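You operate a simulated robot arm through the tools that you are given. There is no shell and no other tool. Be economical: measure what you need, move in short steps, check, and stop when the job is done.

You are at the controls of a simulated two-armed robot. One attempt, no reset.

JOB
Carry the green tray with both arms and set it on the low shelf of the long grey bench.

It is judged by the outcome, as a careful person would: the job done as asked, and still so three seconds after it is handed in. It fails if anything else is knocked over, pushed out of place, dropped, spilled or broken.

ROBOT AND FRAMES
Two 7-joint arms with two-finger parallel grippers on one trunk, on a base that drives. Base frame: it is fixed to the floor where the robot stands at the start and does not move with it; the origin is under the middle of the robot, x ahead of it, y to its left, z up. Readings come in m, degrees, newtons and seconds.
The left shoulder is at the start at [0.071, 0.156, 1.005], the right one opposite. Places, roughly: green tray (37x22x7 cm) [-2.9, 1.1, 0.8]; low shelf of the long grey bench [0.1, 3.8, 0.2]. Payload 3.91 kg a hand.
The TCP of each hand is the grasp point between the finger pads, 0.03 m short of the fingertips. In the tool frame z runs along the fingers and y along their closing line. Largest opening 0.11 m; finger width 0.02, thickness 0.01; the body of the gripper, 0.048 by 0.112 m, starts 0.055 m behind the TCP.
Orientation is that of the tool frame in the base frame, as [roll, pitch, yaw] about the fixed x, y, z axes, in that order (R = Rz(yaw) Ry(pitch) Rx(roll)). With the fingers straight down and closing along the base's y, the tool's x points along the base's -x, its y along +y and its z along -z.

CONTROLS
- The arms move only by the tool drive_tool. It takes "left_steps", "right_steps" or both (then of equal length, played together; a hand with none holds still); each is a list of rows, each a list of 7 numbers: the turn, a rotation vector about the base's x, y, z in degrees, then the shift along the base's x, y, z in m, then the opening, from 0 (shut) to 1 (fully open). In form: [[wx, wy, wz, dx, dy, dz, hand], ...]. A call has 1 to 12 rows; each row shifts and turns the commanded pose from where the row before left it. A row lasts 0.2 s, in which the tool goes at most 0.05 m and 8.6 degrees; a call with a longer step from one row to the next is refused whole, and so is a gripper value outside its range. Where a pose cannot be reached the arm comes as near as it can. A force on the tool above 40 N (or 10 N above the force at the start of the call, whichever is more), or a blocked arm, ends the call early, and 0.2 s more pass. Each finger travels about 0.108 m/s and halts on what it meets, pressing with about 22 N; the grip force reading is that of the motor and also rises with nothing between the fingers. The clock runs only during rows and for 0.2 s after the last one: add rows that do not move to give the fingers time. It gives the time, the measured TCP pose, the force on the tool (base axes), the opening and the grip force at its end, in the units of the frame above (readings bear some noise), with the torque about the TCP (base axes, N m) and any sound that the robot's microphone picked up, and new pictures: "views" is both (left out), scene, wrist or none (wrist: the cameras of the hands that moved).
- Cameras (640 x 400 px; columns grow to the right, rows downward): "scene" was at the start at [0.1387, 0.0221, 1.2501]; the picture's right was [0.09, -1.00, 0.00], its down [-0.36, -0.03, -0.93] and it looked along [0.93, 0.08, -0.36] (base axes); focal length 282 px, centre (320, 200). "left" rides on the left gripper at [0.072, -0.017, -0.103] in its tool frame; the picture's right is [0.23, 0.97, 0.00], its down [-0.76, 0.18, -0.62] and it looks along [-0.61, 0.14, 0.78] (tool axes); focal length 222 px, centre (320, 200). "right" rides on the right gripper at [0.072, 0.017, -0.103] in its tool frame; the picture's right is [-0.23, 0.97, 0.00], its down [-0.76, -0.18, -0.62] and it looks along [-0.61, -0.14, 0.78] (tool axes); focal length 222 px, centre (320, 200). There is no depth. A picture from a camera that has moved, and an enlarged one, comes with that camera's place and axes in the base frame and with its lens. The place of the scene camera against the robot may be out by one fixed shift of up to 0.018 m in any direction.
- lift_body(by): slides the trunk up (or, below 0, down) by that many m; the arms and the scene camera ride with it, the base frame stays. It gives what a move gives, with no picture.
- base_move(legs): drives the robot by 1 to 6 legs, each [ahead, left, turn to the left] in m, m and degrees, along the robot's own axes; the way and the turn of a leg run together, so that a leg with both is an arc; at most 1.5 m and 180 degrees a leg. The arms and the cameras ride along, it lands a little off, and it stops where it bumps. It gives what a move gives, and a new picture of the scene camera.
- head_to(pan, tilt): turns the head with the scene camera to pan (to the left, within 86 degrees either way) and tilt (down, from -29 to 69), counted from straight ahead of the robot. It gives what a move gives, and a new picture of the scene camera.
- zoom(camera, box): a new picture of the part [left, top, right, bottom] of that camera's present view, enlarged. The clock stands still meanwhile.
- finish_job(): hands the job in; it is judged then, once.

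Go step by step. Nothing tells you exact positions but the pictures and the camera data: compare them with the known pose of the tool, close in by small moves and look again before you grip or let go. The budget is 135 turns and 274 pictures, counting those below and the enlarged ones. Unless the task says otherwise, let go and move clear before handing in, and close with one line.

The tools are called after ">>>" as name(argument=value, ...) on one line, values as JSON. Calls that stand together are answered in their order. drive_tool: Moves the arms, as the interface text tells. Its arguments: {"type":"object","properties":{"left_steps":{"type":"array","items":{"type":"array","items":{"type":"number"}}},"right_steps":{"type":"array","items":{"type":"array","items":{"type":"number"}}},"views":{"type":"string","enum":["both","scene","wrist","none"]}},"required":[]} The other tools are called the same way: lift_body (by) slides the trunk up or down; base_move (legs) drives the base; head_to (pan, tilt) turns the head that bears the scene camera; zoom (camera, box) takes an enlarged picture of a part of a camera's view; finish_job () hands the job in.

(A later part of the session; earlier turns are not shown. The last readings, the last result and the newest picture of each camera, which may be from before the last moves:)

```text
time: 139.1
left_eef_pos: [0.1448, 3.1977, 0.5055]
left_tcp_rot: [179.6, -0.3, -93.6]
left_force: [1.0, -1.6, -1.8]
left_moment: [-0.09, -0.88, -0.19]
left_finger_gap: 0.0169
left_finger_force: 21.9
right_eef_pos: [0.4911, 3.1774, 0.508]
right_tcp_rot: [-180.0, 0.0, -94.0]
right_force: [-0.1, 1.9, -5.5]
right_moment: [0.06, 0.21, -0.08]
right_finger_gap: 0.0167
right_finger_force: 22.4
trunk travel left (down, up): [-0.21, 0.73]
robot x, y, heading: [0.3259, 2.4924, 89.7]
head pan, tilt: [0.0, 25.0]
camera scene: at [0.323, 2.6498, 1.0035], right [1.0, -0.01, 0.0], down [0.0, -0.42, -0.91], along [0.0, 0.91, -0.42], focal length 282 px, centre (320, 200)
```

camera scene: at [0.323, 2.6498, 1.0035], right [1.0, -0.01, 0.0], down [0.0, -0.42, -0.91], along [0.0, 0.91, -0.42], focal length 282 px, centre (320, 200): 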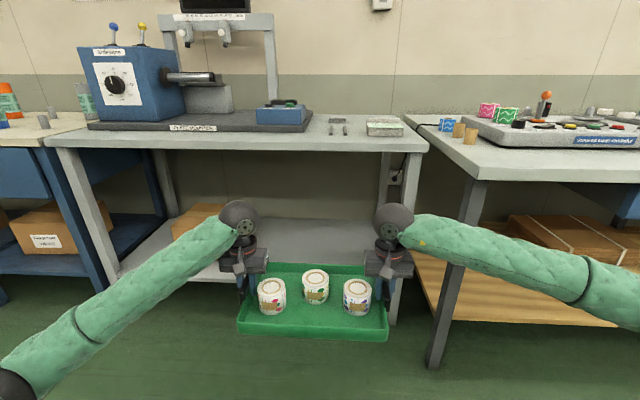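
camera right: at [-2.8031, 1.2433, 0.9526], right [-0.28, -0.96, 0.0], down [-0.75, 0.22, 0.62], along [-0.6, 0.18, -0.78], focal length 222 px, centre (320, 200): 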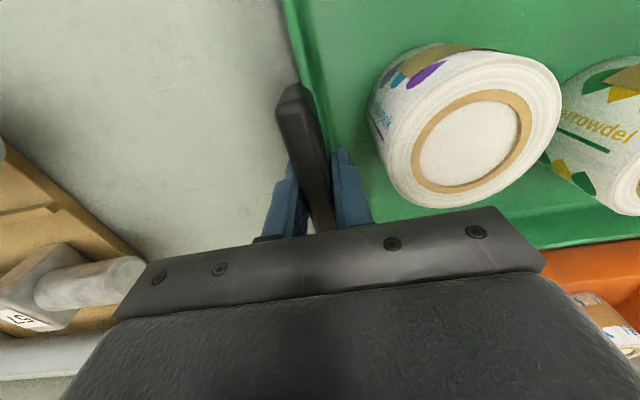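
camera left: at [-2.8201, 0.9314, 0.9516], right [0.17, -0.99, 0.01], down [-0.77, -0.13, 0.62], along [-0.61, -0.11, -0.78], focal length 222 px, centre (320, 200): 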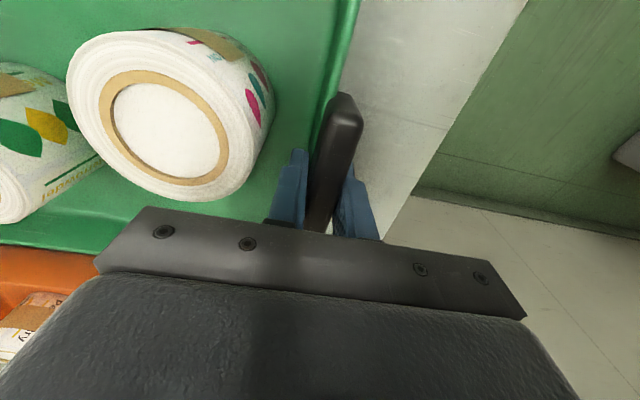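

The next bench juts out to y≈3.3 with its leg at x≈0.75, so my right elbow must stay narrow. I'll stand 10 cm left of the tray and stretch the arms: base left, hands right.

>>> base_move(legs=[[0, 0.13, 0.3]])

>>> drive_tool(left_steps=[[0, 0, 0, 0.02, 0, 0, 0], [0, 0, 0, 0.02, 0, 0, 0], [0, 0, 0, 0.02, 0, 0, 0], [0, 0, 0, 0.02, 0, 0, 0], [0, 0, 0, 0.02, 0.01, 0, 0], [0, 0, 0, 0, 0.02, 0, 0], [0, 0, 0, 0, 0.02, 0, 0], [0, 0, 0, 0, 0.02, 0, 0], [0, 0, 0, 0, 0.02, 0, 0], [0, 0, 0, 0, 0.02, 0, 0]], right_steps=[[0, 0, 0, 0.02, 0, 0, 0], [0, 0, 0, 0.02, 0, 0, 0], [0, 0, 0, 0.02, 0, 0, 0], [0, 0, 0, 0.02, 0, 0, 0], [0, 0, 0, 0.02, 0.01, 0, 0], [0, 0, 0, 0, 0.02, 0, 0], [0, 0, 0, 0, 0.02, 0, 0], [0, 0, 0, 0, 0.02, 0, 0], [0, 0, 0, 0, 0.02, 0, 0], [0, 0, 0, 0, 0.02, 0, 0]], views="scene")

```text
time: 140.4
left_eef_pos: [0.0083, 3.1974, 0.5055]
left_tcp_rot: [179.6, -0.4, -93.6]
left_force: [0.7, -1.5, -2.2]
left_moment: [-0.06, -0.87, -0.14]
left_finger_gap: 0.0169
left_finger_force: 22.2
right_eef_pos: [0.3555, 3.1777, 0.5099]
right_tcp_rot: [-180.0, 0.1, -93.6]
right_force: [-0.2, 0.2, -6.0]
right_moment: [0.04, 0.2, -0.11]
right_finger_gap: 0.0168
right_finger_force: 21.9
trunk travel left (down, up): [-0.21, 0.73]
robot x, y, heading: [0.1974, 2.4975, 90.2]
head pan, tilt: [0.0, 25.0]
camera scene: at [0.1896, 2.6503, 1.0036], right [1.0, 0.0, 0.0], down [0.0, -0.42, -0.91], along [0.0, 0.91, -0.42], focal length 282 px, centre (320, 200)
```

scene: 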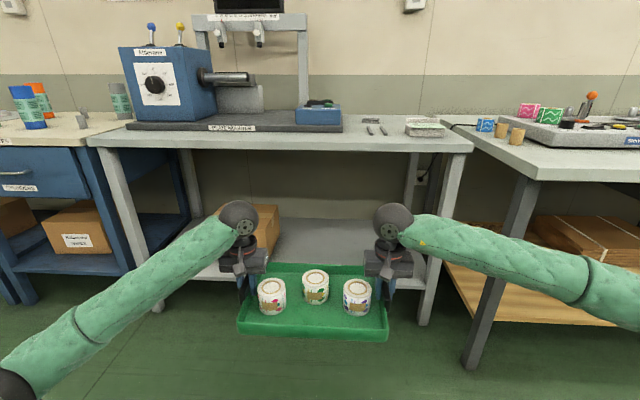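

```text
time: 142.6
left_eef_pos: [0.1101, 3.3087, 0.5069]
left_tcp_rot: [179.7, -0.3, -93.4]
left_force: [1.6, -0.9, -2.4]
left_moment: [-0.16, -0.86, -0.18]
left_finger_gap: 0.0169
left_finger_force: 21.3
right_eef_pos: [0.456, 3.2882, 0.5093]
right_tcp_rot: [180.0, 0.0, -93.6]
right_force: [-1.1, 1.0, -5.2]
right_moment: [0.25, 0.43, -0.09]
right_finger_gap: 0.0167
right_finger_force: 21.7
trunk travel left (down, up): [-0.21, 0.73]
robot x, y, heading: [0.1982, 2.4942, 90.1]
head pan, tilt: [0.0, 25.0]
camera scene: at [0.1898, 2.6504, 1.0035], right [1.0, 0.0, 0.0], down [0.0, -0.42, -0.91], along [0.0, 0.91, -0.42], focal length 282 px, centre (320, 200)
```

scene: 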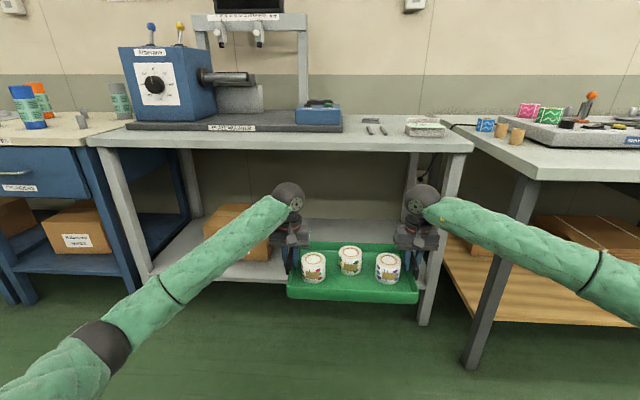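

The tray is in line with the free shelf. I lower the trunk 0.16 m and stretch the arms 9 cm more.

>>> lift_body(by=-0.16)

>>> drive_tool(left_steps=[[0, 0, 0, 0, 0.018, 0, 0], [0, 0, 0, 0, 0.018, 0, 0], [0, 0, 0, 0, 0.018, 0, 0], [0, 0, 0, 0, 0.018, 0, 0], [0, 0, 0, 0, 0.018, 0, 0], [0, 0, 0, 0, 0, 0, 0]], right_steps=[[0, 0, 0, 0, 0.018, 0, 0], [0, 0, 0, 0, 0.018, 0, 0], [0, 0, 0, 0, 0.018, 0, 0], [0, 0, 0, 0, 0.018, 0, 0], [0, 0, 0, 0, 0.018, 0, 0], [0, 0, 0, 0, 0, 0, 0]])

>>> head_to(pan=-30, tilt=40)

```text
time: 144.5
left_eef_pos: [0.1105, 3.3074, 0.3477]
left_tcp_rot: [179.6, -0.2, -93.4]
left_force: [-8.7, -0.9, -3.3]
left_moment: [0.0, -0.74, -0.23]
left_finger_gap: 0.0171
left_finger_force: 22.4
right_eef_pos: [0.4555, 3.2893, 0.3501]
right_tcp_rot: [180.0, 0.0, -93.7]
right_force: [9.2, -0.2, -5.3]
right_moment: [0.01, 0.39, -0.06]
right_finger_gap: 0.0168
right_finger_force: 21.5
trunk travel left (down, up): [-0.05, 0.89]
robot x, y, heading: [0.1972, 2.4923, 90.0]
head pan, tilt: [0.0, 25.0]
```

```text
time: 145.9
left_eef_pos: [0.1096, 3.3971, 0.3465]
left_tcp_rot: [179.6, -0.3, -93.4]
left_force: [-25.2, -1.4, -3.5]
left_moment: [-0.34, -0.46, -0.4]
left_finger_gap: 0.017
left_finger_force: 22.1
right_eef_pos: [0.4559, 3.377, 0.3497]
right_tcp_rot: [-179.9, 0.1, -93.8]
right_force: [25.4, 0.1, -5.0]
right_moment: [0.35, 0.19, -0.28]
right_finger_gap: 0.0171
right_finger_force: 21.9
trunk travel left (down, up): [-0.05, 0.89]
robot x, y, heading: [0.1915, 2.4924, 90.1]
head pan, tilt: [0.0, 25.0]
camera scene: at [0.1897, 2.6503, 0.8435], right [1.0, 0.0, 0.0], down [0.0, -0.42, -0.91], along [0.0, 0.91, -0.42], focal length 282 px, centre (320, 200)
camera right: at [0.4351, 3.3053, 0.4524], right [-0.96, 0.29, 0.0], down [0.23, 0.75, 0.62], along [0.18, 0.6, -0.78], focal length 222 px, centre (320, 200)
camera left: at [0.1231, 3.3241, 0.4514], right [-0.99, -0.17, 0.01], down [-0.13, 0.77, 0.62], along [-0.11, 0.61, -0.78], focal length 222 px, centre (320, 200)
```

scene: 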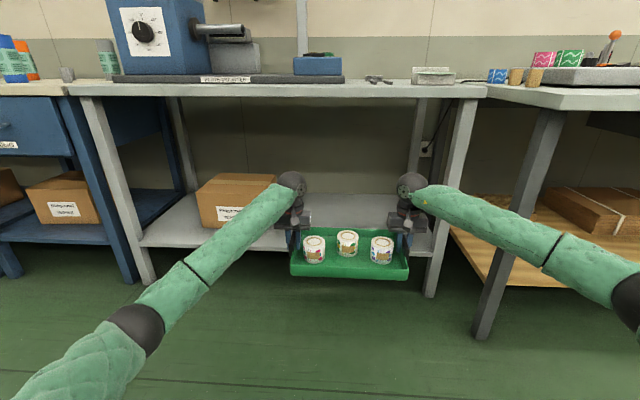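
right: 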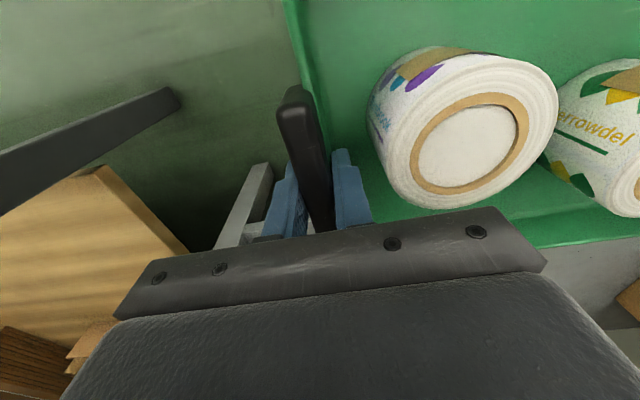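
left: 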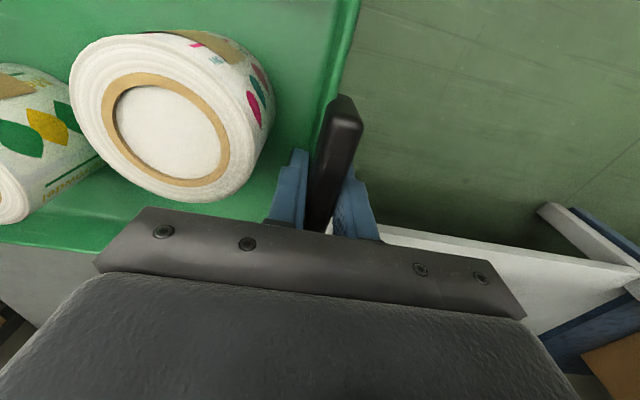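

```text
time: 146.8
left_eef_pos: [0.1104, 3.396, 0.3457]
left_tcp_rot: [179.7, -0.4, -93.4]
left_force: [-31.8, 0.1, -3.0]
left_moment: [0.06, -0.52, -0.32]
left_finger_gap: 0.0169
left_finger_force: 21.8
right_eef_pos: [0.4565, 3.3759, 0.3491]
right_tcp_rot: [179.9, 0.0, -93.7]
right_force: [32.5, 0.0, -5.5]
right_moment: [-0.03, 0.12, -0.25]
right_finger_gap: 0.0173
right_finger_force: 21.8
trunk travel left (down, up): [-0.05, 0.89]
robot x, y, heading: [0.1956, 2.4905, 89.9]
head pan, tilt: [-30.0, 40.0]
camera scene: at [0.2322, 2.6318, 0.8203], right [0.87, -0.5, 0.0], down [-0.32, -0.56, -0.77], along [0.38, 0.66, -0.64], focal length 282 px, centre (320, 200)
```

scene: 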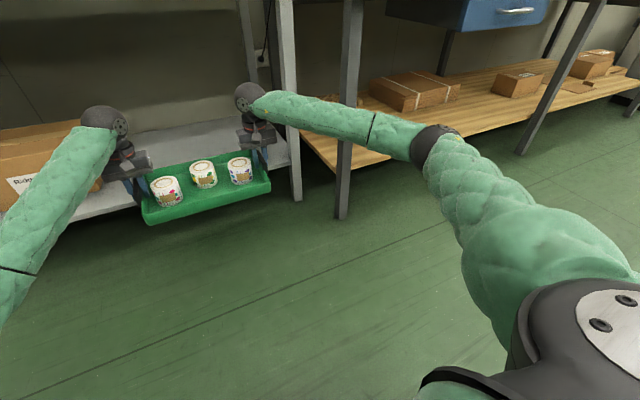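

Forearm margin to the neighbouring bench leg is thin, so I relieve the strain and shift the base 0.1 m further left, keeping the tray where it is.

>>> drive_tool(left_steps=[[0, 0, 0, -0.001, 0, 0, 0], [0, 0, 0, -0.001, 0, 0, 0], [0, 0, 0, -0.001, 0, 0, 0]], right_steps=[[0, 0, 0, 0.001, 0, 0, 0], [0, 0, 0, 0.001, 0, 0, 0], [0, 0, 0, 0.001, 0, 0, 0]], views="none")

>>> base_move(legs=[[0, 0.1, 0]])

>>> drive_tool(left_steps=[[0, 0, 0, 0.017, 0, 0, 0], [0, 0, 0, 0.017, 0, 0, 0], [0, 0, 0, 0.017, 0, 0, 0], [0, 0, 0, 0.017, 0, 0, 0], [0, 0, 0, 0.016, 0, 0, 0], [0, 0, 0, 0.016, 0, 0, 0], [0, 0, 0, 0, 0, 0, 0]], right_steps=[[0, 0, 0, 0.017, 0, 0, 0], [0, 0, 0, 0.017, 0, 0, 0], [0, 0, 0, 0.017, 0, 0, 0], [0, 0, 0, 0.017, 0, 0, 0], [0, 0, 0, 0.016, 0, 0, 0], [0, 0, 0, 0.016, 0, 0, 0], [0, 0, 0, 0, 0, 0, 0]], views="scene")

```text
time: 147.6
left_eef_pos: [0.1101, 3.3953, 0.3467]
left_tcp_rot: [179.7, -0.3, -93.7]
left_force: [2.7, -0.8, -1.2]
left_moment: [-0.06, -0.9, -0.08]
left_finger_gap: 0.0168
left_finger_force: 22.2
right_eef_pos: [0.4558, 3.3772, 0.349]
right_tcp_rot: [180.0, 0.1, -93.5]
right_force: [-2.3, 1.6, -7.3]
right_moment: [0.1, 0.03, -0.27]
right_finger_gap: 0.0167
right_finger_force: 22.4
trunk travel left (down, up): [-0.05, 0.89]
robot x, y, heading: [0.1913, 2.4953, 90.1]
head pan, tilt: [-30.0, 40.0]
```

```text
time: 148.8
left_eef_pos: [0.0058, 3.397, 0.3462]
left_tcp_rot: [179.6, -0.3, -93.6]
left_force: [41.3, -2.8, -2.7]
left_moment: [-0.03, -0.97, -0.01]
left_finger_gap: 0.0168
left_finger_force: 22.6
right_eef_pos: [0.3532, 3.3777, 0.3491]
right_tcp_rot: [179.9, 0.0, -93.4]
right_force: [-39.9, 3.0, -5.3]
right_moment: [0.04, 0.66, -0.1]
right_finger_gap: 0.017
right_finger_force: 21.7
trunk travel left (down, up): [-0.05, 0.89]
robot x, y, heading: [0.0915, 2.4971, 90.0]
head pan, tilt: [-30.0, 40.0]
camera scene: at [0.1309, 2.6319, 0.8202], right [0.87, -0.5, 0.0], down [-0.32, -0.56, -0.77], along [0.38, 0.66, -0.64], focal length 282 px, centre (320, 200)
```

scene: 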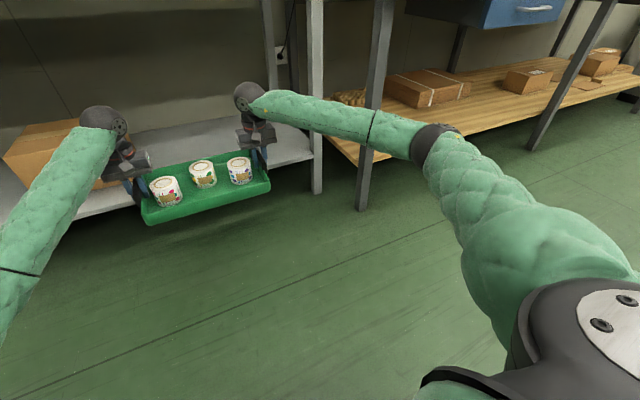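

```text
time: 150.4
left_eef_pos: [0.1073, 3.3974, 0.3481]
left_tcp_rot: [179.7, -0.3, -93.6]
left_force: [15.3, -2.9, -3.6]
left_moment: [-0.29, -0.7, -0.19]
left_finger_gap: 0.0171
left_finger_force: 22.3
right_eef_pos: [0.4545, 3.3768, 0.3492]
right_tcp_rot: [179.8, 0.0, -93.3]
right_force: [-15.9, 3.1, -4.4]
right_moment: [0.36, 0.44, -0.4]
right_finger_gap: 0.0169
right_finger_force: 21.7
trunk travel left (down, up): [-0.05, 0.89]
robot x, y, heading: [0.0932, 2.49, 90.0]
head pan, tilt: [-30.0, 40.0]
camera scene: at [0.1311, 2.6318, 0.8202], right [0.87, -0.5, 0.0], down [-0.32, -0.56, -0.77], along [0.38, 0.66, -0.64], focal length 282 px, centre (320, 200)
```

scene: 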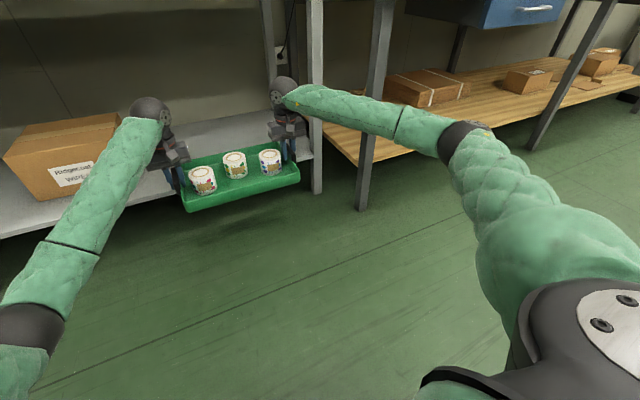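

The elbow is now well inside. I relieve the strain and drive forward slowly.

>>> drive_tool(left_steps=[[0, 0, 0, 0.001, 0, 0, 0], [0, 0, 0, 0.0, 0, 0, 0]], right_steps=[[0, 0, 0, 0, 0, 0, 0], [0, 0, 0, 0, 0, 0, 0]], views="none")

>>> base_move(legs=[[0.15, 0, 0]])

>>> head_to(pan=-10, tilt=30)

```text
time: 151.0
left_eef_pos: [0.1067, 3.3964, 0.3468]
left_tcp_rot: [179.7, -0.4, -93.5]
left_force: [16.4, -1.5, -2.3]
left_moment: [0.07, -0.81, -0.18]
left_finger_gap: 0.0167
left_finger_force: 22.1
right_eef_pos: [0.4539, 3.3764, 0.3498]
right_tcp_rot: [179.9, 0.0, -93.4]
right_force: [-17.1, 2.7, -4.8]
right_moment: [-0.08, 0.46, -0.29]
right_finger_gap: 0.017
right_finger_force: 21.9
trunk travel left (down, up): [-0.05, 0.89]
robot x, y, heading: [0.0907, 2.4899, 89.8]
head pan, tilt: [-30.0, 40.0]
```

```text
time: 152.3
left_eef_pos: [0.1066, 3.5502, 0.3461]
left_tcp_rot: [179.7, -0.4, -93.6]
left_force: [22.3, -2.5, -3.2]
left_moment: [0.02, -0.84, -0.19]
left_finger_gap: 0.0172
left_finger_force: 21.8
right_eef_pos: [0.4513, 3.5306, 0.3502]
right_tcp_rot: [179.8, 0.0, -93.3]
right_force: [-21.5, 3.1, -5.3]
right_moment: [0.08, 0.51, -0.3]
right_finger_gap: 0.0167
right_finger_force: 22.0
trunk travel left (down, up): [-0.05, 0.89]
robot x, y, heading: [0.0892, 2.6493, 90.0]
head pan, tilt: [-30.0, 40.0]
camera scene: at [0.1307, 2.7856, 0.8202], right [0.87, -0.5, 0.0], down [-0.32, -0.56, -0.77], along [0.38, 0.66, -0.64], focal length 282 px, centre (320, 200)
```

scene: 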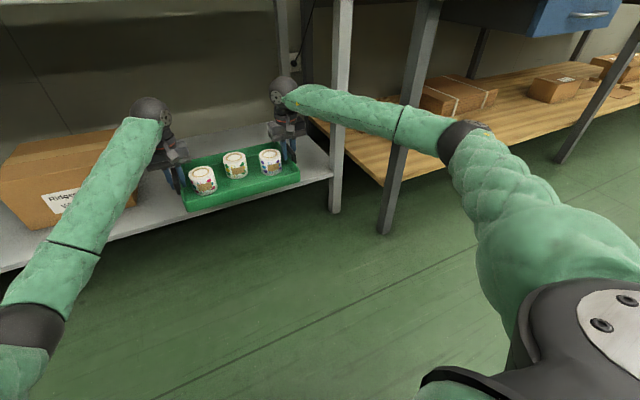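

```text
time: 153.2
left_eef_pos: [0.1053, 3.5509, 0.3476]
left_tcp_rot: [179.7, -0.3, -93.5]
left_force: [1.7, -2.5, -1.9]
left_moment: [-0.12, -0.73, -0.19]
left_finger_gap: 0.0166
left_finger_force: 22.1
right_eef_pos: [0.4525, 3.5308, 0.3503]
right_tcp_rot: [179.8, -0.1, -93.3]
right_force: [-1.6, 1.9, -5.0]
right_moment: [0.16, 0.2, -0.38]
right_finger_gap: 0.0167
right_finger_force: 21.9
trunk travel left (down, up): [-0.05, 0.89]
robot x, y, heading: [0.0928, 2.648, 90.1]
head pan, tilt: [-10.0, 30.0]
camera scene: at [0.1039, 2.801, 0.8355], right [0.98, -0.17, 0.0], down [-0.09, -0.49, -0.87], along [0.15, 0.85, -0.5], focal length 282 px, centre (320, 200)
```

scene: 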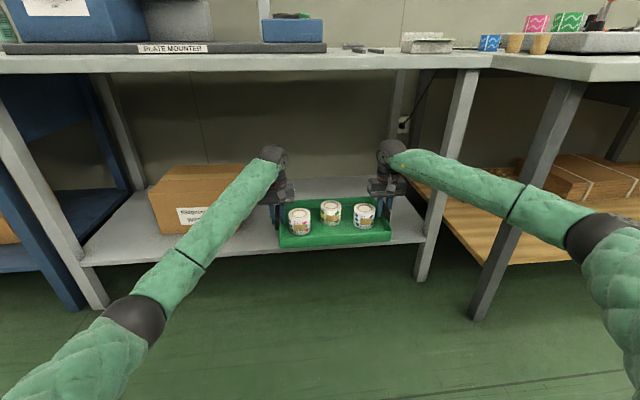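

The path is good. I shift the tray 2.5 cm to the right, away from the box, and go in another 0.19 m.

>>> drive_tool(left_steps=[[0, 0, 0, 0.0125, 0, 0, 0], [0, 0, 0, 0.0125, 0, 0, 0], [0, 0, 0, 0, 0, 0, 0]], right_steps=[[0, 0, 0, 0.0125, 0, 0, 0], [0, 0, 0, 0.0125, 0, 0, 0], [0, 0, 0, 0, 0, 0, 0]], views="none")

>>> base_move(legs=[[0.09, 0, 0], [0.1, 0, 0]])

>>> zoom(camera="scene", box=[200, 100, 500, 300])

```text
time: 154.0
left_eef_pos: [0.1308, 3.5492, 0.3474]
left_tcp_rot: [179.7, -0.3, -93.4]
left_force: [-0.4, -1.9, -4.0]
left_moment: [-0.14, -0.44, -0.26]
left_finger_gap: 0.0167
left_finger_force: 21.3
right_eef_pos: [0.4775, 3.5311, 0.3487]
right_tcp_rot: [179.9, 0.0, -93.4]
right_force: [1.6, 2.0, -3.6]
right_moment: [0.13, 0.36, -0.4]
right_finger_gap: 0.0169
right_finger_force: 22.8
trunk travel left (down, up): [-0.05, 0.89]
robot x, y, heading: [0.0906, 2.65, 90.1]
head pan, tilt: [-10.0, 30.0]
```

```text
time: 155.7
left_eef_pos: [0.1319, 3.6799, 0.3488]
left_tcp_rot: [179.4, -0.5, -94.1]
left_force: [-5.3, -2.4, -8.2]
left_moment: [0.09, 0.17, -0.32]
left_finger_gap: 0.0174
left_finger_force: 21.7
right_eef_pos: [0.4768, 3.6485, 0.3462]
right_tcp_rot: [-179.6, -0.3, -93.8]
right_force: [6.6, 2.1, -1.4]
right_moment: [0.01, 1.08, -0.43]
right_finger_gap: 0.0183
right_finger_force: 22.2
trunk travel left (down, up): [-0.05, 0.89]
robot x, y, heading: [0.083, 2.7765, 88.7]
head pan, tilt: [-10.0, 30.0]
stopped in leg 2: the force on the tool passed its limit at 48 N (the readings are from after the stop); the commanded pose is now the measured one
camera scene: at [0.0945, 2.9273, 0.8368], right [0.98, -0.19, 0.0], down [-0.09, -0.49, -0.87], along [0.17, 0.85, -0.5], focal length 282 px, centre (320, 200)
```

scene: 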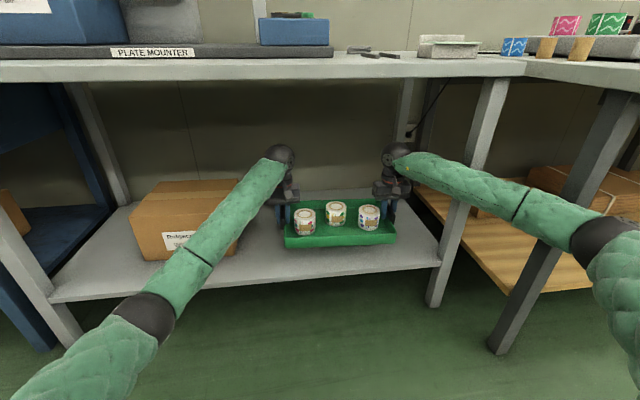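

```text
2.00 times, centred on (350, 200) of scene
camera zoom: at [0.0945, 2.9273, 0.8368], right [0.98, -0.19, 0.0], down [-0.09, -0.49, -0.87], along [0.17, 0.85, -0.5], focal length 564 px, centre (260, 200)
```

zoom: 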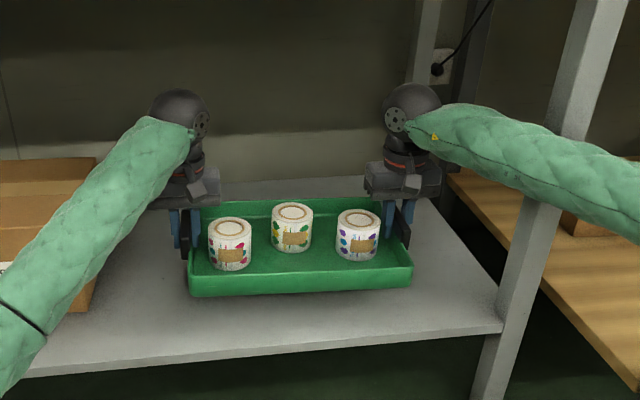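

Something on the right side stopped me — likely the right elbow at the neighbouring bench's leg. I look there.

>>> head_to(pan=-45, tilt=35)

>>> head_to(pan=-60, tilt=10)

```text
time: 156.7
left_eef_pos: [0.1321, 3.6797, 0.3497]
left_tcp_rot: [179.5, -0.2, -94.2]
left_force: [-12.6, -1.6, -8.5]
left_moment: [-0.21, 0.52, -0.45]
left_finger_gap: 0.0171
left_finger_force: 21.9
right_eef_pos: [0.4773, 3.6485, 0.3447]
right_tcp_rot: [-179.5, -0.4, -93.8]
right_force: [13.2, 0.8, 0.1]
right_moment: [0.41, 0.84, -0.52]
right_finger_gap: 0.0182
right_finger_force: 21.4
trunk travel left (down, up): [-0.05, 0.89]
robot x, y, heading: [0.0829, 2.7792, 88.9]
head pan, tilt: [-45.0, 35.0]
camera scene: at [0.1401, 2.8996, 0.8286], right [0.69, -0.72, 0.0], down [-0.41, -0.4, -0.82], along [0.59, 0.57, -0.57], focal length 282 px, centre (320, 200)
```

scene: 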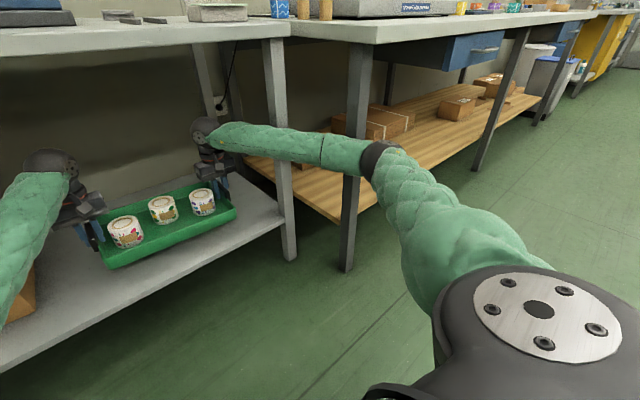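

```text
time: 157.6
left_eef_pos: [0.1328, 3.6787, 0.3498]
left_tcp_rot: [179.5, -0.2, -94.1]
left_force: [-17.4, -0.9, -6.5]
left_moment: [0.11, 0.46, -0.44]
left_finger_gap: 0.0172
left_finger_force: 21.8
right_eef_pos: [0.4791, 3.6485, 0.3442]
right_tcp_rot: [-179.4, -0.4, -93.8]
right_force: [18.0, 0.2, -0.1]
right_moment: [0.02, 0.82, -0.43]
right_finger_gap: 0.0184
right_finger_force: 22.6
trunk travel left (down, up): [-0.05, 0.89]
robot x, y, heading: [0.0855, 2.7769, 88.7]
head pan, tilt: [-60.0, 10.0]
camera scene: at [0.1577, 2.8835, 0.8687], right [0.48, -0.88, 0.0], down [-0.15, -0.08, -0.99], along [0.86, 0.48, -0.17], focal length 282 px, centre (320, 200)
```

scene: 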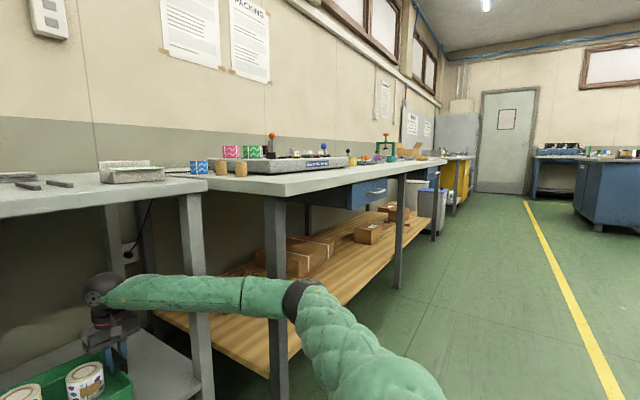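

The forearm by my elbow is against the neighbouring bench's leg. I back 4 cm, then stretch the arms 3 cm, which draws the elbow in.

>>> base_move(legs=[[-0.04, 0.03, 1.2]])

>>> drive_tool(left_steps=[[0, 0, 0, 0, 0, 0, 0], [0, 0, 0, 0, 0, 0, 0]], right_steps=[[0, 0, 0, 0, 0, 0, 0], [0, 0, 0, 0, 0, 0, 0]], views="wrist")

```text
time: 158.5
left_eef_pos: [0.0846, 3.6431, 0.3459]
left_tcp_rot: [179.1, -0.5, -92.8]
left_force: [-2.9, -2.7, -7.0]
left_moment: [0.1, 0.19, -0.44]
left_finger_gap: 0.0173
left_finger_force: 22.1
right_eef_pos: [0.4308, 3.6173, 0.3396]
right_tcp_rot: [-179.8, -0.6, -92.6]
right_force: [2.9, 2.2, -0.7]
right_moment: [-0.02, 0.97, -0.44]
right_finger_gap: 0.0183
right_finger_force: 21.7
trunk travel left (down, up): [-0.05, 0.89]
robot x, y, heading: [0.0521, 2.7383, 90.0]
head pan, tilt: [-60.0, 10.0]
camera scene: at [0.1304, 2.8483, 0.868], right [0.5, -0.87, 0.0], down [-0.15, -0.09, -0.98], along [0.85, 0.49, -0.17], focal length 282 px, centre (320, 200)
```

scene: 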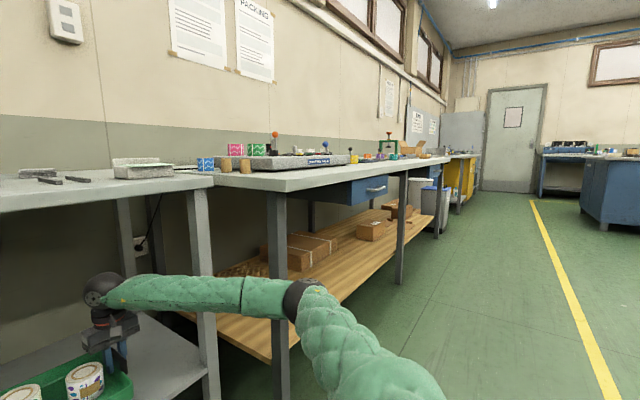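

```text
time: 159.1
left_eef_pos: [0.0845, 3.642, 0.3454]
left_tcp_rot: [179.2, -0.4, -92.9]
left_force: [1.0, -2.5, -8.3]
left_moment: [-0.14, 0.26, -0.44]
left_finger_gap: 0.0172
left_finger_force: 22.1
right_eef_pos: [0.4325, 3.6167, 0.3398]
right_tcp_rot: [-179.9, -0.8, -92.6]
right_force: [0.0, 3.0, -1.1]
right_moment: [0.3, 1.01, -0.51]
right_finger_gap: 0.0181
right_finger_force: 21.8
trunk travel left (down, up): [-0.05, 0.89]
robot x, y, heading: [0.0537, 2.7359, 89.8]
head pan, tilt: [-60.0, 10.0]
camera right: at [0.4113, 3.5463, 0.4436], right [-0.96, 0.27, 0.0], down [0.21, 0.76, 0.61], along [0.17, 0.59, -0.79], focal length 222 px, centre (320, 200)
camera left: at [0.0996, 3.5694, 0.4508], right [-0.98, -0.18, 0.02], down [-0.13, 0.77, 0.62], along [-0.12, 0.61, -0.79], focal length 222 px, centre (320, 200)
```

right: 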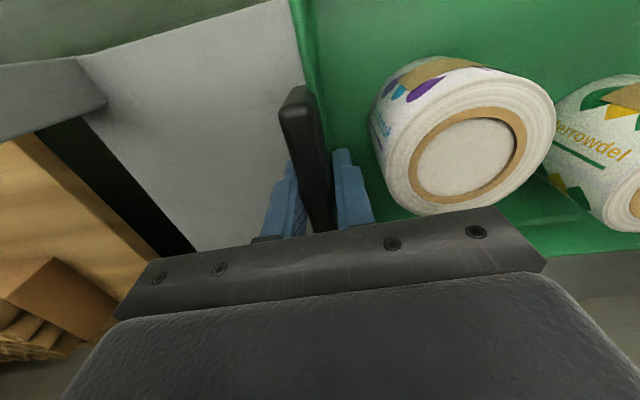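
left: 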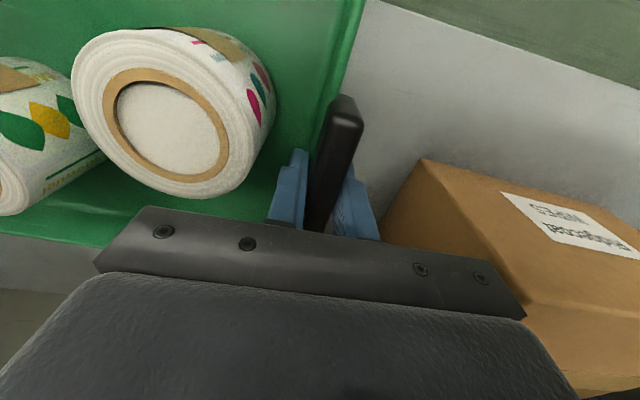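

The tray is fine, but the hands have drifted toward the box. I move the base right 3.5 cm, stretch the arms and level the right hand.

>>> base_move(legs=[[0, -0.035, 0]])

>>> drive_tool(left_steps=[[0, 0, 0, 0.006, 0.008, 0, 0], [0, 0, 0, 0.006, 0.008, 0, 0], [0, 0, 0, 0, 0.008, 0, 0], [0, 0, 0, 0, 0, 0, 0]], right_steps=[[0, 0, 0, 0.006, 0.008, 0.002, 0], [0, 0, 0, 0.006, 0.008, 0.002, 0], [0, 0, 0, 0, 0.008, 0.002, 0], [0, 0, 0, 0, 0, 0, 0]], views="none")

>>> head_to(pan=-40, tilt=35)

```text
time: 159.9
left_eef_pos: [0.1214, 3.6424, 0.3457]
left_tcp_rot: [179.1, -0.5, -92.9]
left_force: [0.2, -2.9, -8.1]
left_moment: [0.0, 0.26, -0.47]
left_finger_gap: 0.0172
left_finger_force: 21.4
right_eef_pos: [0.4667, 3.6173, 0.3383]
right_tcp_rot: [-179.7, -0.7, -92.5]
right_force: [0.2, 3.1, -1.3]
right_moment: [0.13, 0.96, -0.51]
right_finger_gap: 0.0183
right_finger_force: 22.0
trunk travel left (down, up): [-0.05, 0.89]
robot x, y, heading: [0.0884, 2.7366, 90.1]
head pan, tilt: [-60.0, 10.0]
camera scene: at [0.1657, 2.8483, 0.8679], right [0.5, -0.87, 0.0], down [-0.15, -0.09, -0.98], along [0.85, 0.49, -0.17], focal length 282 px, centre (320, 200)
```

scene: 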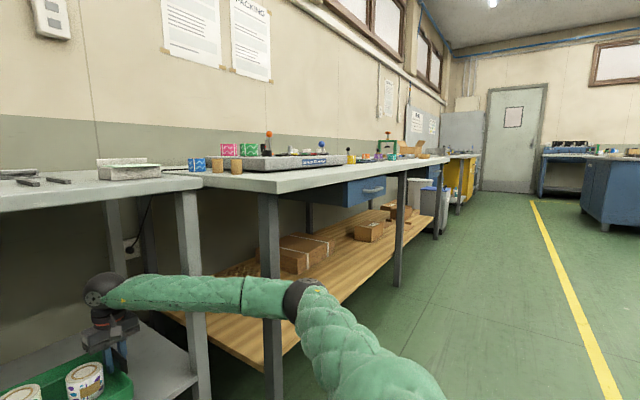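

```text
time: 160.9
left_eef_pos: [0.1343, 3.6648, 0.3473]
left_tcp_rot: [179.2, -0.6, -93.0]
left_force: [-4.5, -2.2, -5.2]
left_moment: [-0.06, -0.54, -0.46]
left_finger_gap: 0.0176
left_finger_force: 22.2
right_eef_pos: [0.4793, 3.64, 0.3447]
right_tcp_rot: [-179.8, -0.7, -92.5]
right_force: [4.2, 2.6, -3.5]
right_moment: [0.13, 0.74, -0.43]
right_finger_gap: 0.0179
right_finger_force: 22.2
trunk travel left (down, up): [-0.05, 0.89]
robot x, y, heading: [0.0902, 2.7376, 90.1]
head pan, tilt: [-60.0, 10.0]
```

```text
time: 161.8
left_eef_pos: [0.1326, 3.6661, 0.3469]
left_tcp_rot: [179.2, -0.5, -92.9]
left_force: [-6.7, -3.0, -5.5]
left_moment: [-0.15, -0.42, -0.46]
left_finger_gap: 0.0174
left_finger_force: 22.3
right_eef_pos: [0.4792, 3.6398, 0.3448]
right_tcp_rot: [-179.8, -0.7, -92.7]
right_force: [6.1, 1.4, -3.0]
right_moment: [0.19, 0.73, -0.51]
right_finger_gap: 0.0174
right_finger_force: 22.1
trunk travel left (down, up): [-0.05, 0.89]
robot x, y, heading: [0.091, 2.7367, 90.0]
head pan, tilt: [-40.0, 35.0]
camera scene: at [0.1419, 2.8692, 0.8279], right [0.77, -0.64, 0.0], down [-0.37, -0.44, -0.82], along [0.53, 0.63, -0.57], focal length 282 px, centre (320, 200)
```

scene: 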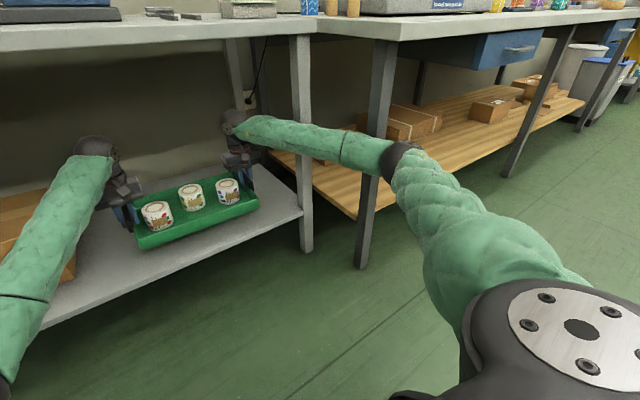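

Loads are balanced again. I drive 3.5 cm forward.

>>> base_move(legs=[[0.035, 0, 0]])

>>> head_to(pan=-5, tilt=35)

>>> zoom(camera="scene", box=[200, 80, 480, 260])

```text
time: 162.8
left_eef_pos: [0.1266, 3.696, 0.3446]
left_tcp_rot: [179.1, -0.6, -92.6]
left_force: [-7.2, -0.7, -4.8]
left_moment: [0.25, -0.64, -0.36]
left_finger_gap: 0.0179
left_finger_force: 21.9
right_eef_pos: [0.4722, 3.6646, 0.3439]
right_tcp_rot: [-179.6, -0.7, -92.1]
right_force: [6.5, 2.1, -2.8]
right_moment: [-0.21, 0.95, -0.4]
right_finger_gap: 0.0183
right_finger_force: 21.9
trunk travel left (down, up): [-0.05, 0.89]
robot x, y, heading: [0.0873, 2.7642, 89.8]
head pan, tilt: [-40.0, 35.0]
stopped in leg 1: the robot was blocked; the commanded pose is now the measured one
camera scene: at [0.1391, 2.8977, 0.828], right [0.77, -0.64, 0.0], down [-0.37, -0.44, -0.82], along [0.53, 0.63, -0.57], focal length 282 px, centre (320, 200)
```

scene: 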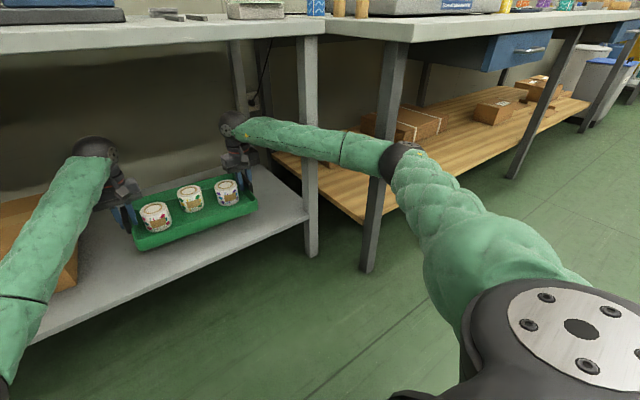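

```text
time: 163.8
left_eef_pos: [0.127, 3.6969, 0.3464]
left_tcp_rot: [179.0, -0.5, -92.6]
left_force: [-10.7, -1.7, -5.8]
left_moment: [-0.5, -0.22, -0.46]
left_finger_gap: 0.0178
left_finger_force: 21.9
right_eef_pos: [0.4732, 3.6661, 0.3429]
right_tcp_rot: [-179.5, -0.9, -92.0]
right_force: [10.1, 2.2, -3.0]
right_moment: [0.5, 0.87, -0.56]
right_finger_gap: 0.0184
right_finger_force: 21.9
trunk travel left (down, up): [-0.05, 0.89]
robot x, y, heading: [0.0841, 2.7669, 89.9]
head pan, tilt: [-5.0, 35.0]
camera scene: at [0.0901, 2.918, 0.8281], right [1.0, -0.09, 0.0], down [-0.05, -0.57, -0.82], along [0.07, 0.82, -0.57], focal length 282 px, centre (320, 200)
```

scene: 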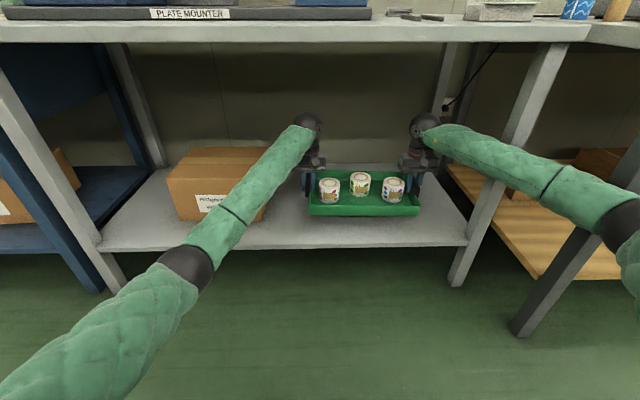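

```text
2.22 times, centred on (340, 170) of scene
camera zoom: at [0.0901, 2.918, 0.8281], right [1.0, -0.09, 0.0], down [-0.05, -0.57, -0.82], along [0.07, 0.82, -0.57], focal length 626 px, centre (276, 267)
```

zoom: 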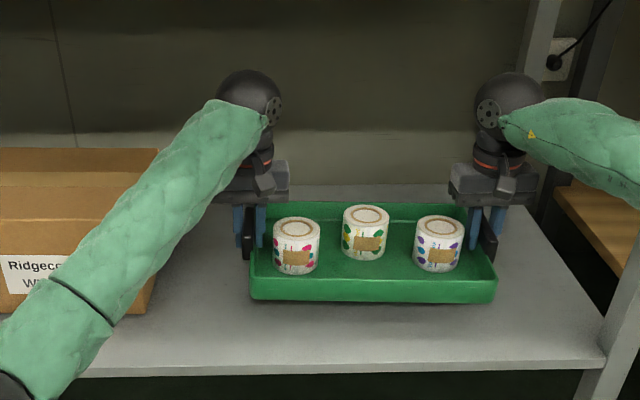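

The tray is fully over the shelf. I back 1 cm off the leg, then lower with the trunk, then by arm steps.

>>> base_move(legs=[[-0.01, 0, 0]])

>>> lift_body(by=-0.045)

>>> zoom(camera="scene", box=[200, 80, 480, 260])

```text
time: 164.5
left_eef_pos: [0.1301, 3.6879, 0.3445]
left_tcp_rot: [179.0, -0.6, -92.7]
left_force: [-2.3, -3.0, -5.0]
left_moment: [0.32, -0.46, -0.5]
left_finger_gap: 0.0178
left_finger_force: 22.1
right_eef_pos: [0.4734, 3.6565, 0.3403]
right_tcp_rot: [-179.6, -1.0, -92.1]
right_force: [1.9, 2.9, -2.7]
right_moment: [-0.22, 0.98, -0.41]
right_finger_gap: 0.0186
right_finger_force: 21.8
trunk travel left (down, up): [-0.05, 0.89]
robot x, y, heading: [0.0874, 2.7584, 89.9]
head pan, tilt: [-5.0, 35.0]
camera scene: at [0.0916, 2.9097, 0.8278], right [1.0, -0.09, 0.0], down [-0.05, -0.57, -0.82], along [0.07, 0.82, -0.57], focal length 282 px, centre (320, 200)
```

scene: 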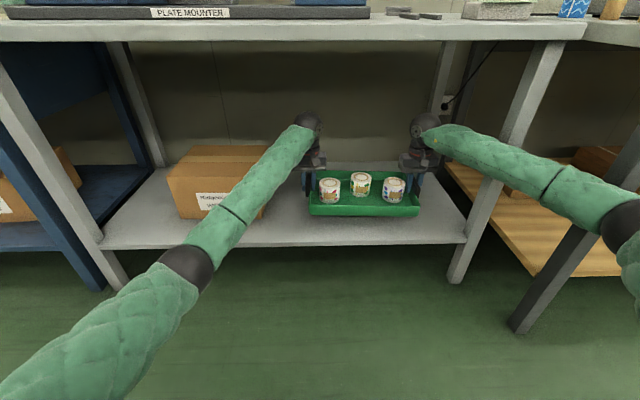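

```text
time: 165.4
left_eef_pos: [0.1294, 3.6883, 0.3007]
left_tcp_rot: [179.0, -0.7, -92.7]
left_force: [-0.5, -2.9, -6.1]
left_moment: [-0.38, -0.25, -0.48]
left_finger_gap: 0.0178
left_finger_force: 22.3
right_eef_pos: [0.4736, 3.6556, 0.2963]
right_tcp_rot: [-179.6, -0.9, -92.2]
right_force: [0.8, 2.3, -2.3]
right_moment: [0.44, 0.93, -0.53]
right_finger_gap: 0.0185
right_finger_force: 21.5
trunk travel left (down, up): [-0.005, 0.935]
robot x, y, heading: [0.0886, 2.7551, 89.8]
head pan, tilt: [-5.0, 35.0]
```

```text
2.22 times, centred on (340, 170) of scene
camera zoom: at [0.0915, 2.9094, 0.783], right [1.0, -0.09, 0.0], down [-0.05, -0.57, -0.82], along [0.07, 0.82, -0.57], focal length 626 px, centre (276, 267)
```

zoom: 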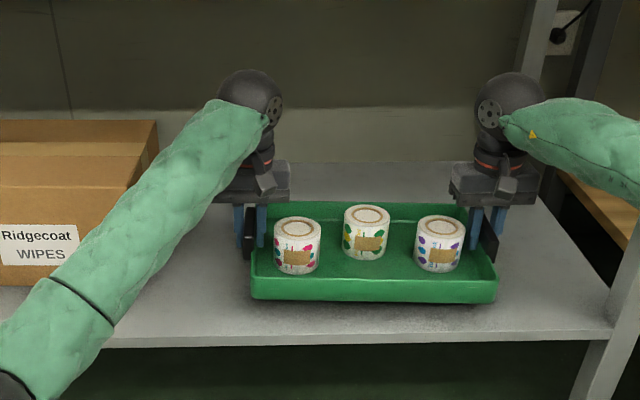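

Still about 5 cm above the shelf. I lower with both arms in small steps.

>>> drive_tool(left_steps=[[0, 0, 0, 0, 0, -0.011, 0], [0, 0, 0, 0, 0, -0.011, 0], [0, 0, 0, 0, 0, -0.011, 0], [0, 0, 0, 0, 0, 0, 0]], right_steps=[[0, 0, 0, 0, 0, -0.01, 0], [0, 0, 0, 0, 0, -0.01, 0], [0, 0, 0, 0, 0, -0.01, 0], [0, 0, 0, 0, 0, 0, 0]], views="scene")

```text
time: 166.4
left_eef_pos: [0.1296, 3.6886, 0.2697]
left_tcp_rot: [179.0, -0.5, -92.7]
left_force: [1.2, 0.2, -4.0]
left_moment: [0.16, -0.9, -0.38]
left_finger_gap: 0.0179
left_finger_force: 21.3
right_eef_pos: [0.4741, 3.6566, 0.2696]
right_tcp_rot: [-179.6, -0.6, -92.1]
right_force: [-2.7, 0.9, 20.3]
right_moment: [-0.16, 0.75, -0.44]
right_finger_gap: 0.0182
right_finger_force: 22.0
trunk travel left (down, up): [-0.005, 0.935]
robot x, y, heading: [0.0884, 2.7577, 89.8]
head pan, tilt: [-5.0, 35.0]
camera scene: at [0.091, 2.9084, 0.7834], right [1.0, -0.09, 0.0], down [-0.05, -0.57, -0.82], along [0.07, 0.82, -0.57], focal length 282 px, centre (320, 200)
```

scene: 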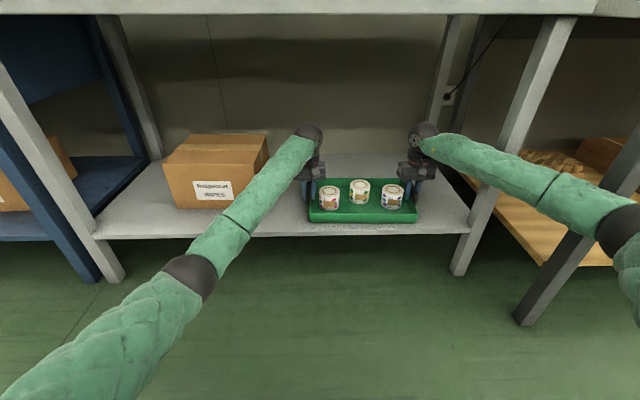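

The right end touches (shelf at z≈0.2). I ease the right up slightly and lower the left until it touches.

>>> drive_tool(left_steps=[[0, 0, 0, 0, 0, -0.002, 0], [0, 0, 0, 0, 0, -0.002, 0], [0, 0, 0, 0, 0, 0, 0]], right_steps=[[0, 0, 0, 0, 0, 0.001, 0], [0, 0, 0, 0, 0, 0.001, 0], [0, 0, 0, 0, 0, 0, 0]], views="wrist")

>>> zoom(camera="scene", box=[220, 100, 480, 260])

```text
time: 167.2
left_eef_pos: [0.1281, 3.6878, 0.2668]
left_tcp_rot: [179.0, -0.3, -92.7]
left_force: [0.8, -0.1, 21.1]
left_moment: [-0.09, -1.03, -0.46]
left_finger_gap: 0.0185
left_finger_force: 21.7
right_eef_pos: [0.4748, 3.6557, 0.2693]
right_tcp_rot: [-179.5, -1.0, -92.1]
right_force: [-3.8, 8.4, 4.6]
right_moment: [0.69, 0.61, -0.57]
right_finger_gap: 0.018
right_finger_force: 22.3
trunk travel left (down, up): [-0.005, 0.935]
robot x, y, heading: [0.0909, 2.7581, 90.1]
head pan, tilt: [-5.0, 35.0]
camera right: at [0.4541, 3.5847, 0.3742], right [-0.96, 0.26, -0.01], down [0.2, 0.76, 0.61], along [0.17, 0.59, -0.79], focal length 222 px, centre (320, 200)
camera left: at [0.1434, 3.6154, 0.3721], right [-0.98, -0.18, 0.02], down [-0.13, 0.77, 0.62], along [-0.13, 0.61, -0.78], focal length 222 px, centre (320, 200)
```

right: 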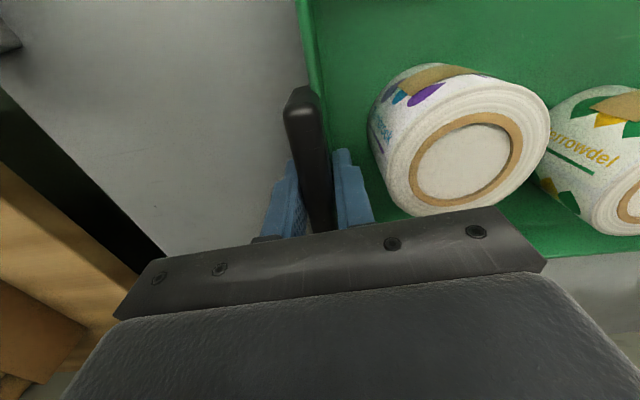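
left: 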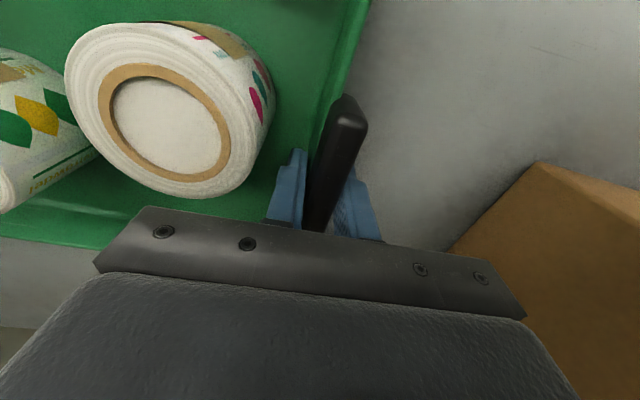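

```text
2.46 times, centred on (350, 180) of scene
camera zoom: at [0.0912, 2.908, 0.7833], right [1.0, -0.09, 0.0], down [-0.05, -0.57, -0.82], along [0.07, 0.82, -0.57], focal length 694 px, centre (246, 249)
```

zoom: 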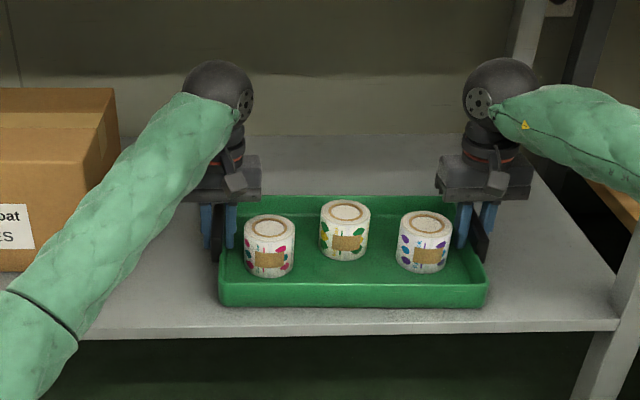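

Both ends rest on the shelf, wholly inside the front edge. I open the fingers just enough to free the handles.

>>> drive_tool(left_steps=[[0, 0, 0, 0, 0, 0.001, 0.14], [0, 0, 0, 0, 0, 0, 0.18], [0, 0, 0, 0, 0, 0, 0.24], [0, 0, 0, 0, 0, 0, 0.29], [0, 0, 0, 0, 0, 0, 0.29]], right_steps=[[0, 0, 0, 0, 0, 0, 0.14], [0, 0, 0, 0, 0, 0, 0.18], [0, 0, 0, 0, 0, 0, 0.24], [0, 0, 0, 0, 0, 0, 0.29], [0, 0, 0, 0, 0, 0, 0.29]], views="wrist")

>>> zoom(camera="scene", box=[220, 100, 480, 260])

```text
time: 168.4
left_eef_pos: [0.1292, 3.6865, 0.2634]
left_tcp_rot: [179.0, -0.6, -92.8]
left_force: [-0.1, -0.1, 1.2]
left_moment: [-0.02, 0.01, 0.02]
left_finger_gap: 0.0319
left_finger_force: 0.0
right_eef_pos: [0.4742, 3.656, 0.2685]
right_tcp_rot: [-179.5, -0.9, -92.1]
right_force: [0.3, 0.2, 0.3]
right_moment: [-0.01, -0.02, -0.01]
right_finger_gap: 0.0319
right_finger_force: 0.0
trunk travel left (down, up): [-0.005, 0.935]
robot x, y, heading: [0.0878, 2.7518, 89.9]
head pan, tilt: [-5.0, 35.0]
camera right: at [0.4545, 3.5852, 0.3729], right [-0.96, 0.26, -0.01], down [0.2, 0.76, 0.61], along [0.17, 0.59, -0.79], focal length 222 px, centre (320, 200)
camera left: at [0.1436, 3.6158, 0.3692], right [-0.98, -0.18, 0.02], down [-0.13, 0.78, 0.62], along [-0.13, 0.61, -0.79], focal length 222 px, centre (320, 200)
```

right: 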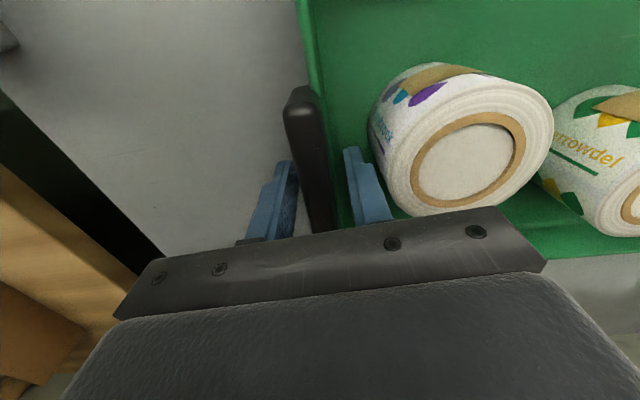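
left: 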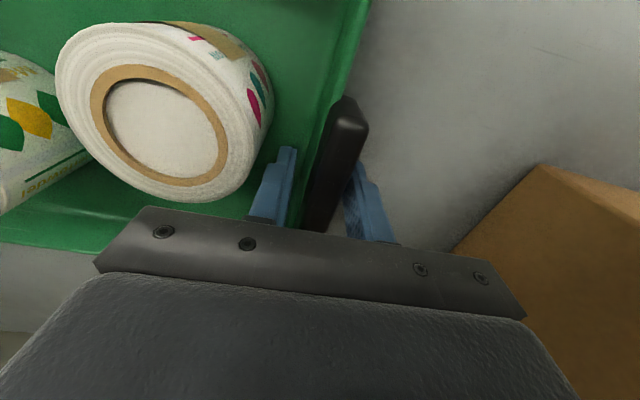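

```text
2.46 times, centred on (350, 180) of scene
camera zoom: at [0.0915, 2.9092, 0.7829], right [1.0, -0.09, 0.0], down [-0.05, -0.57, -0.82], along [0.07, 0.82, -0.57], focal length 694 px, centre (246, 249)
```

zoom: 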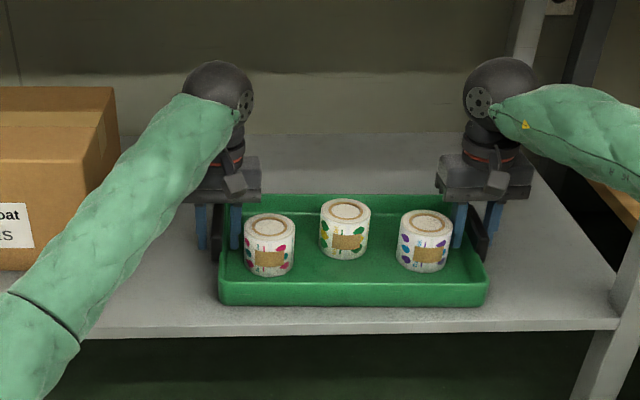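

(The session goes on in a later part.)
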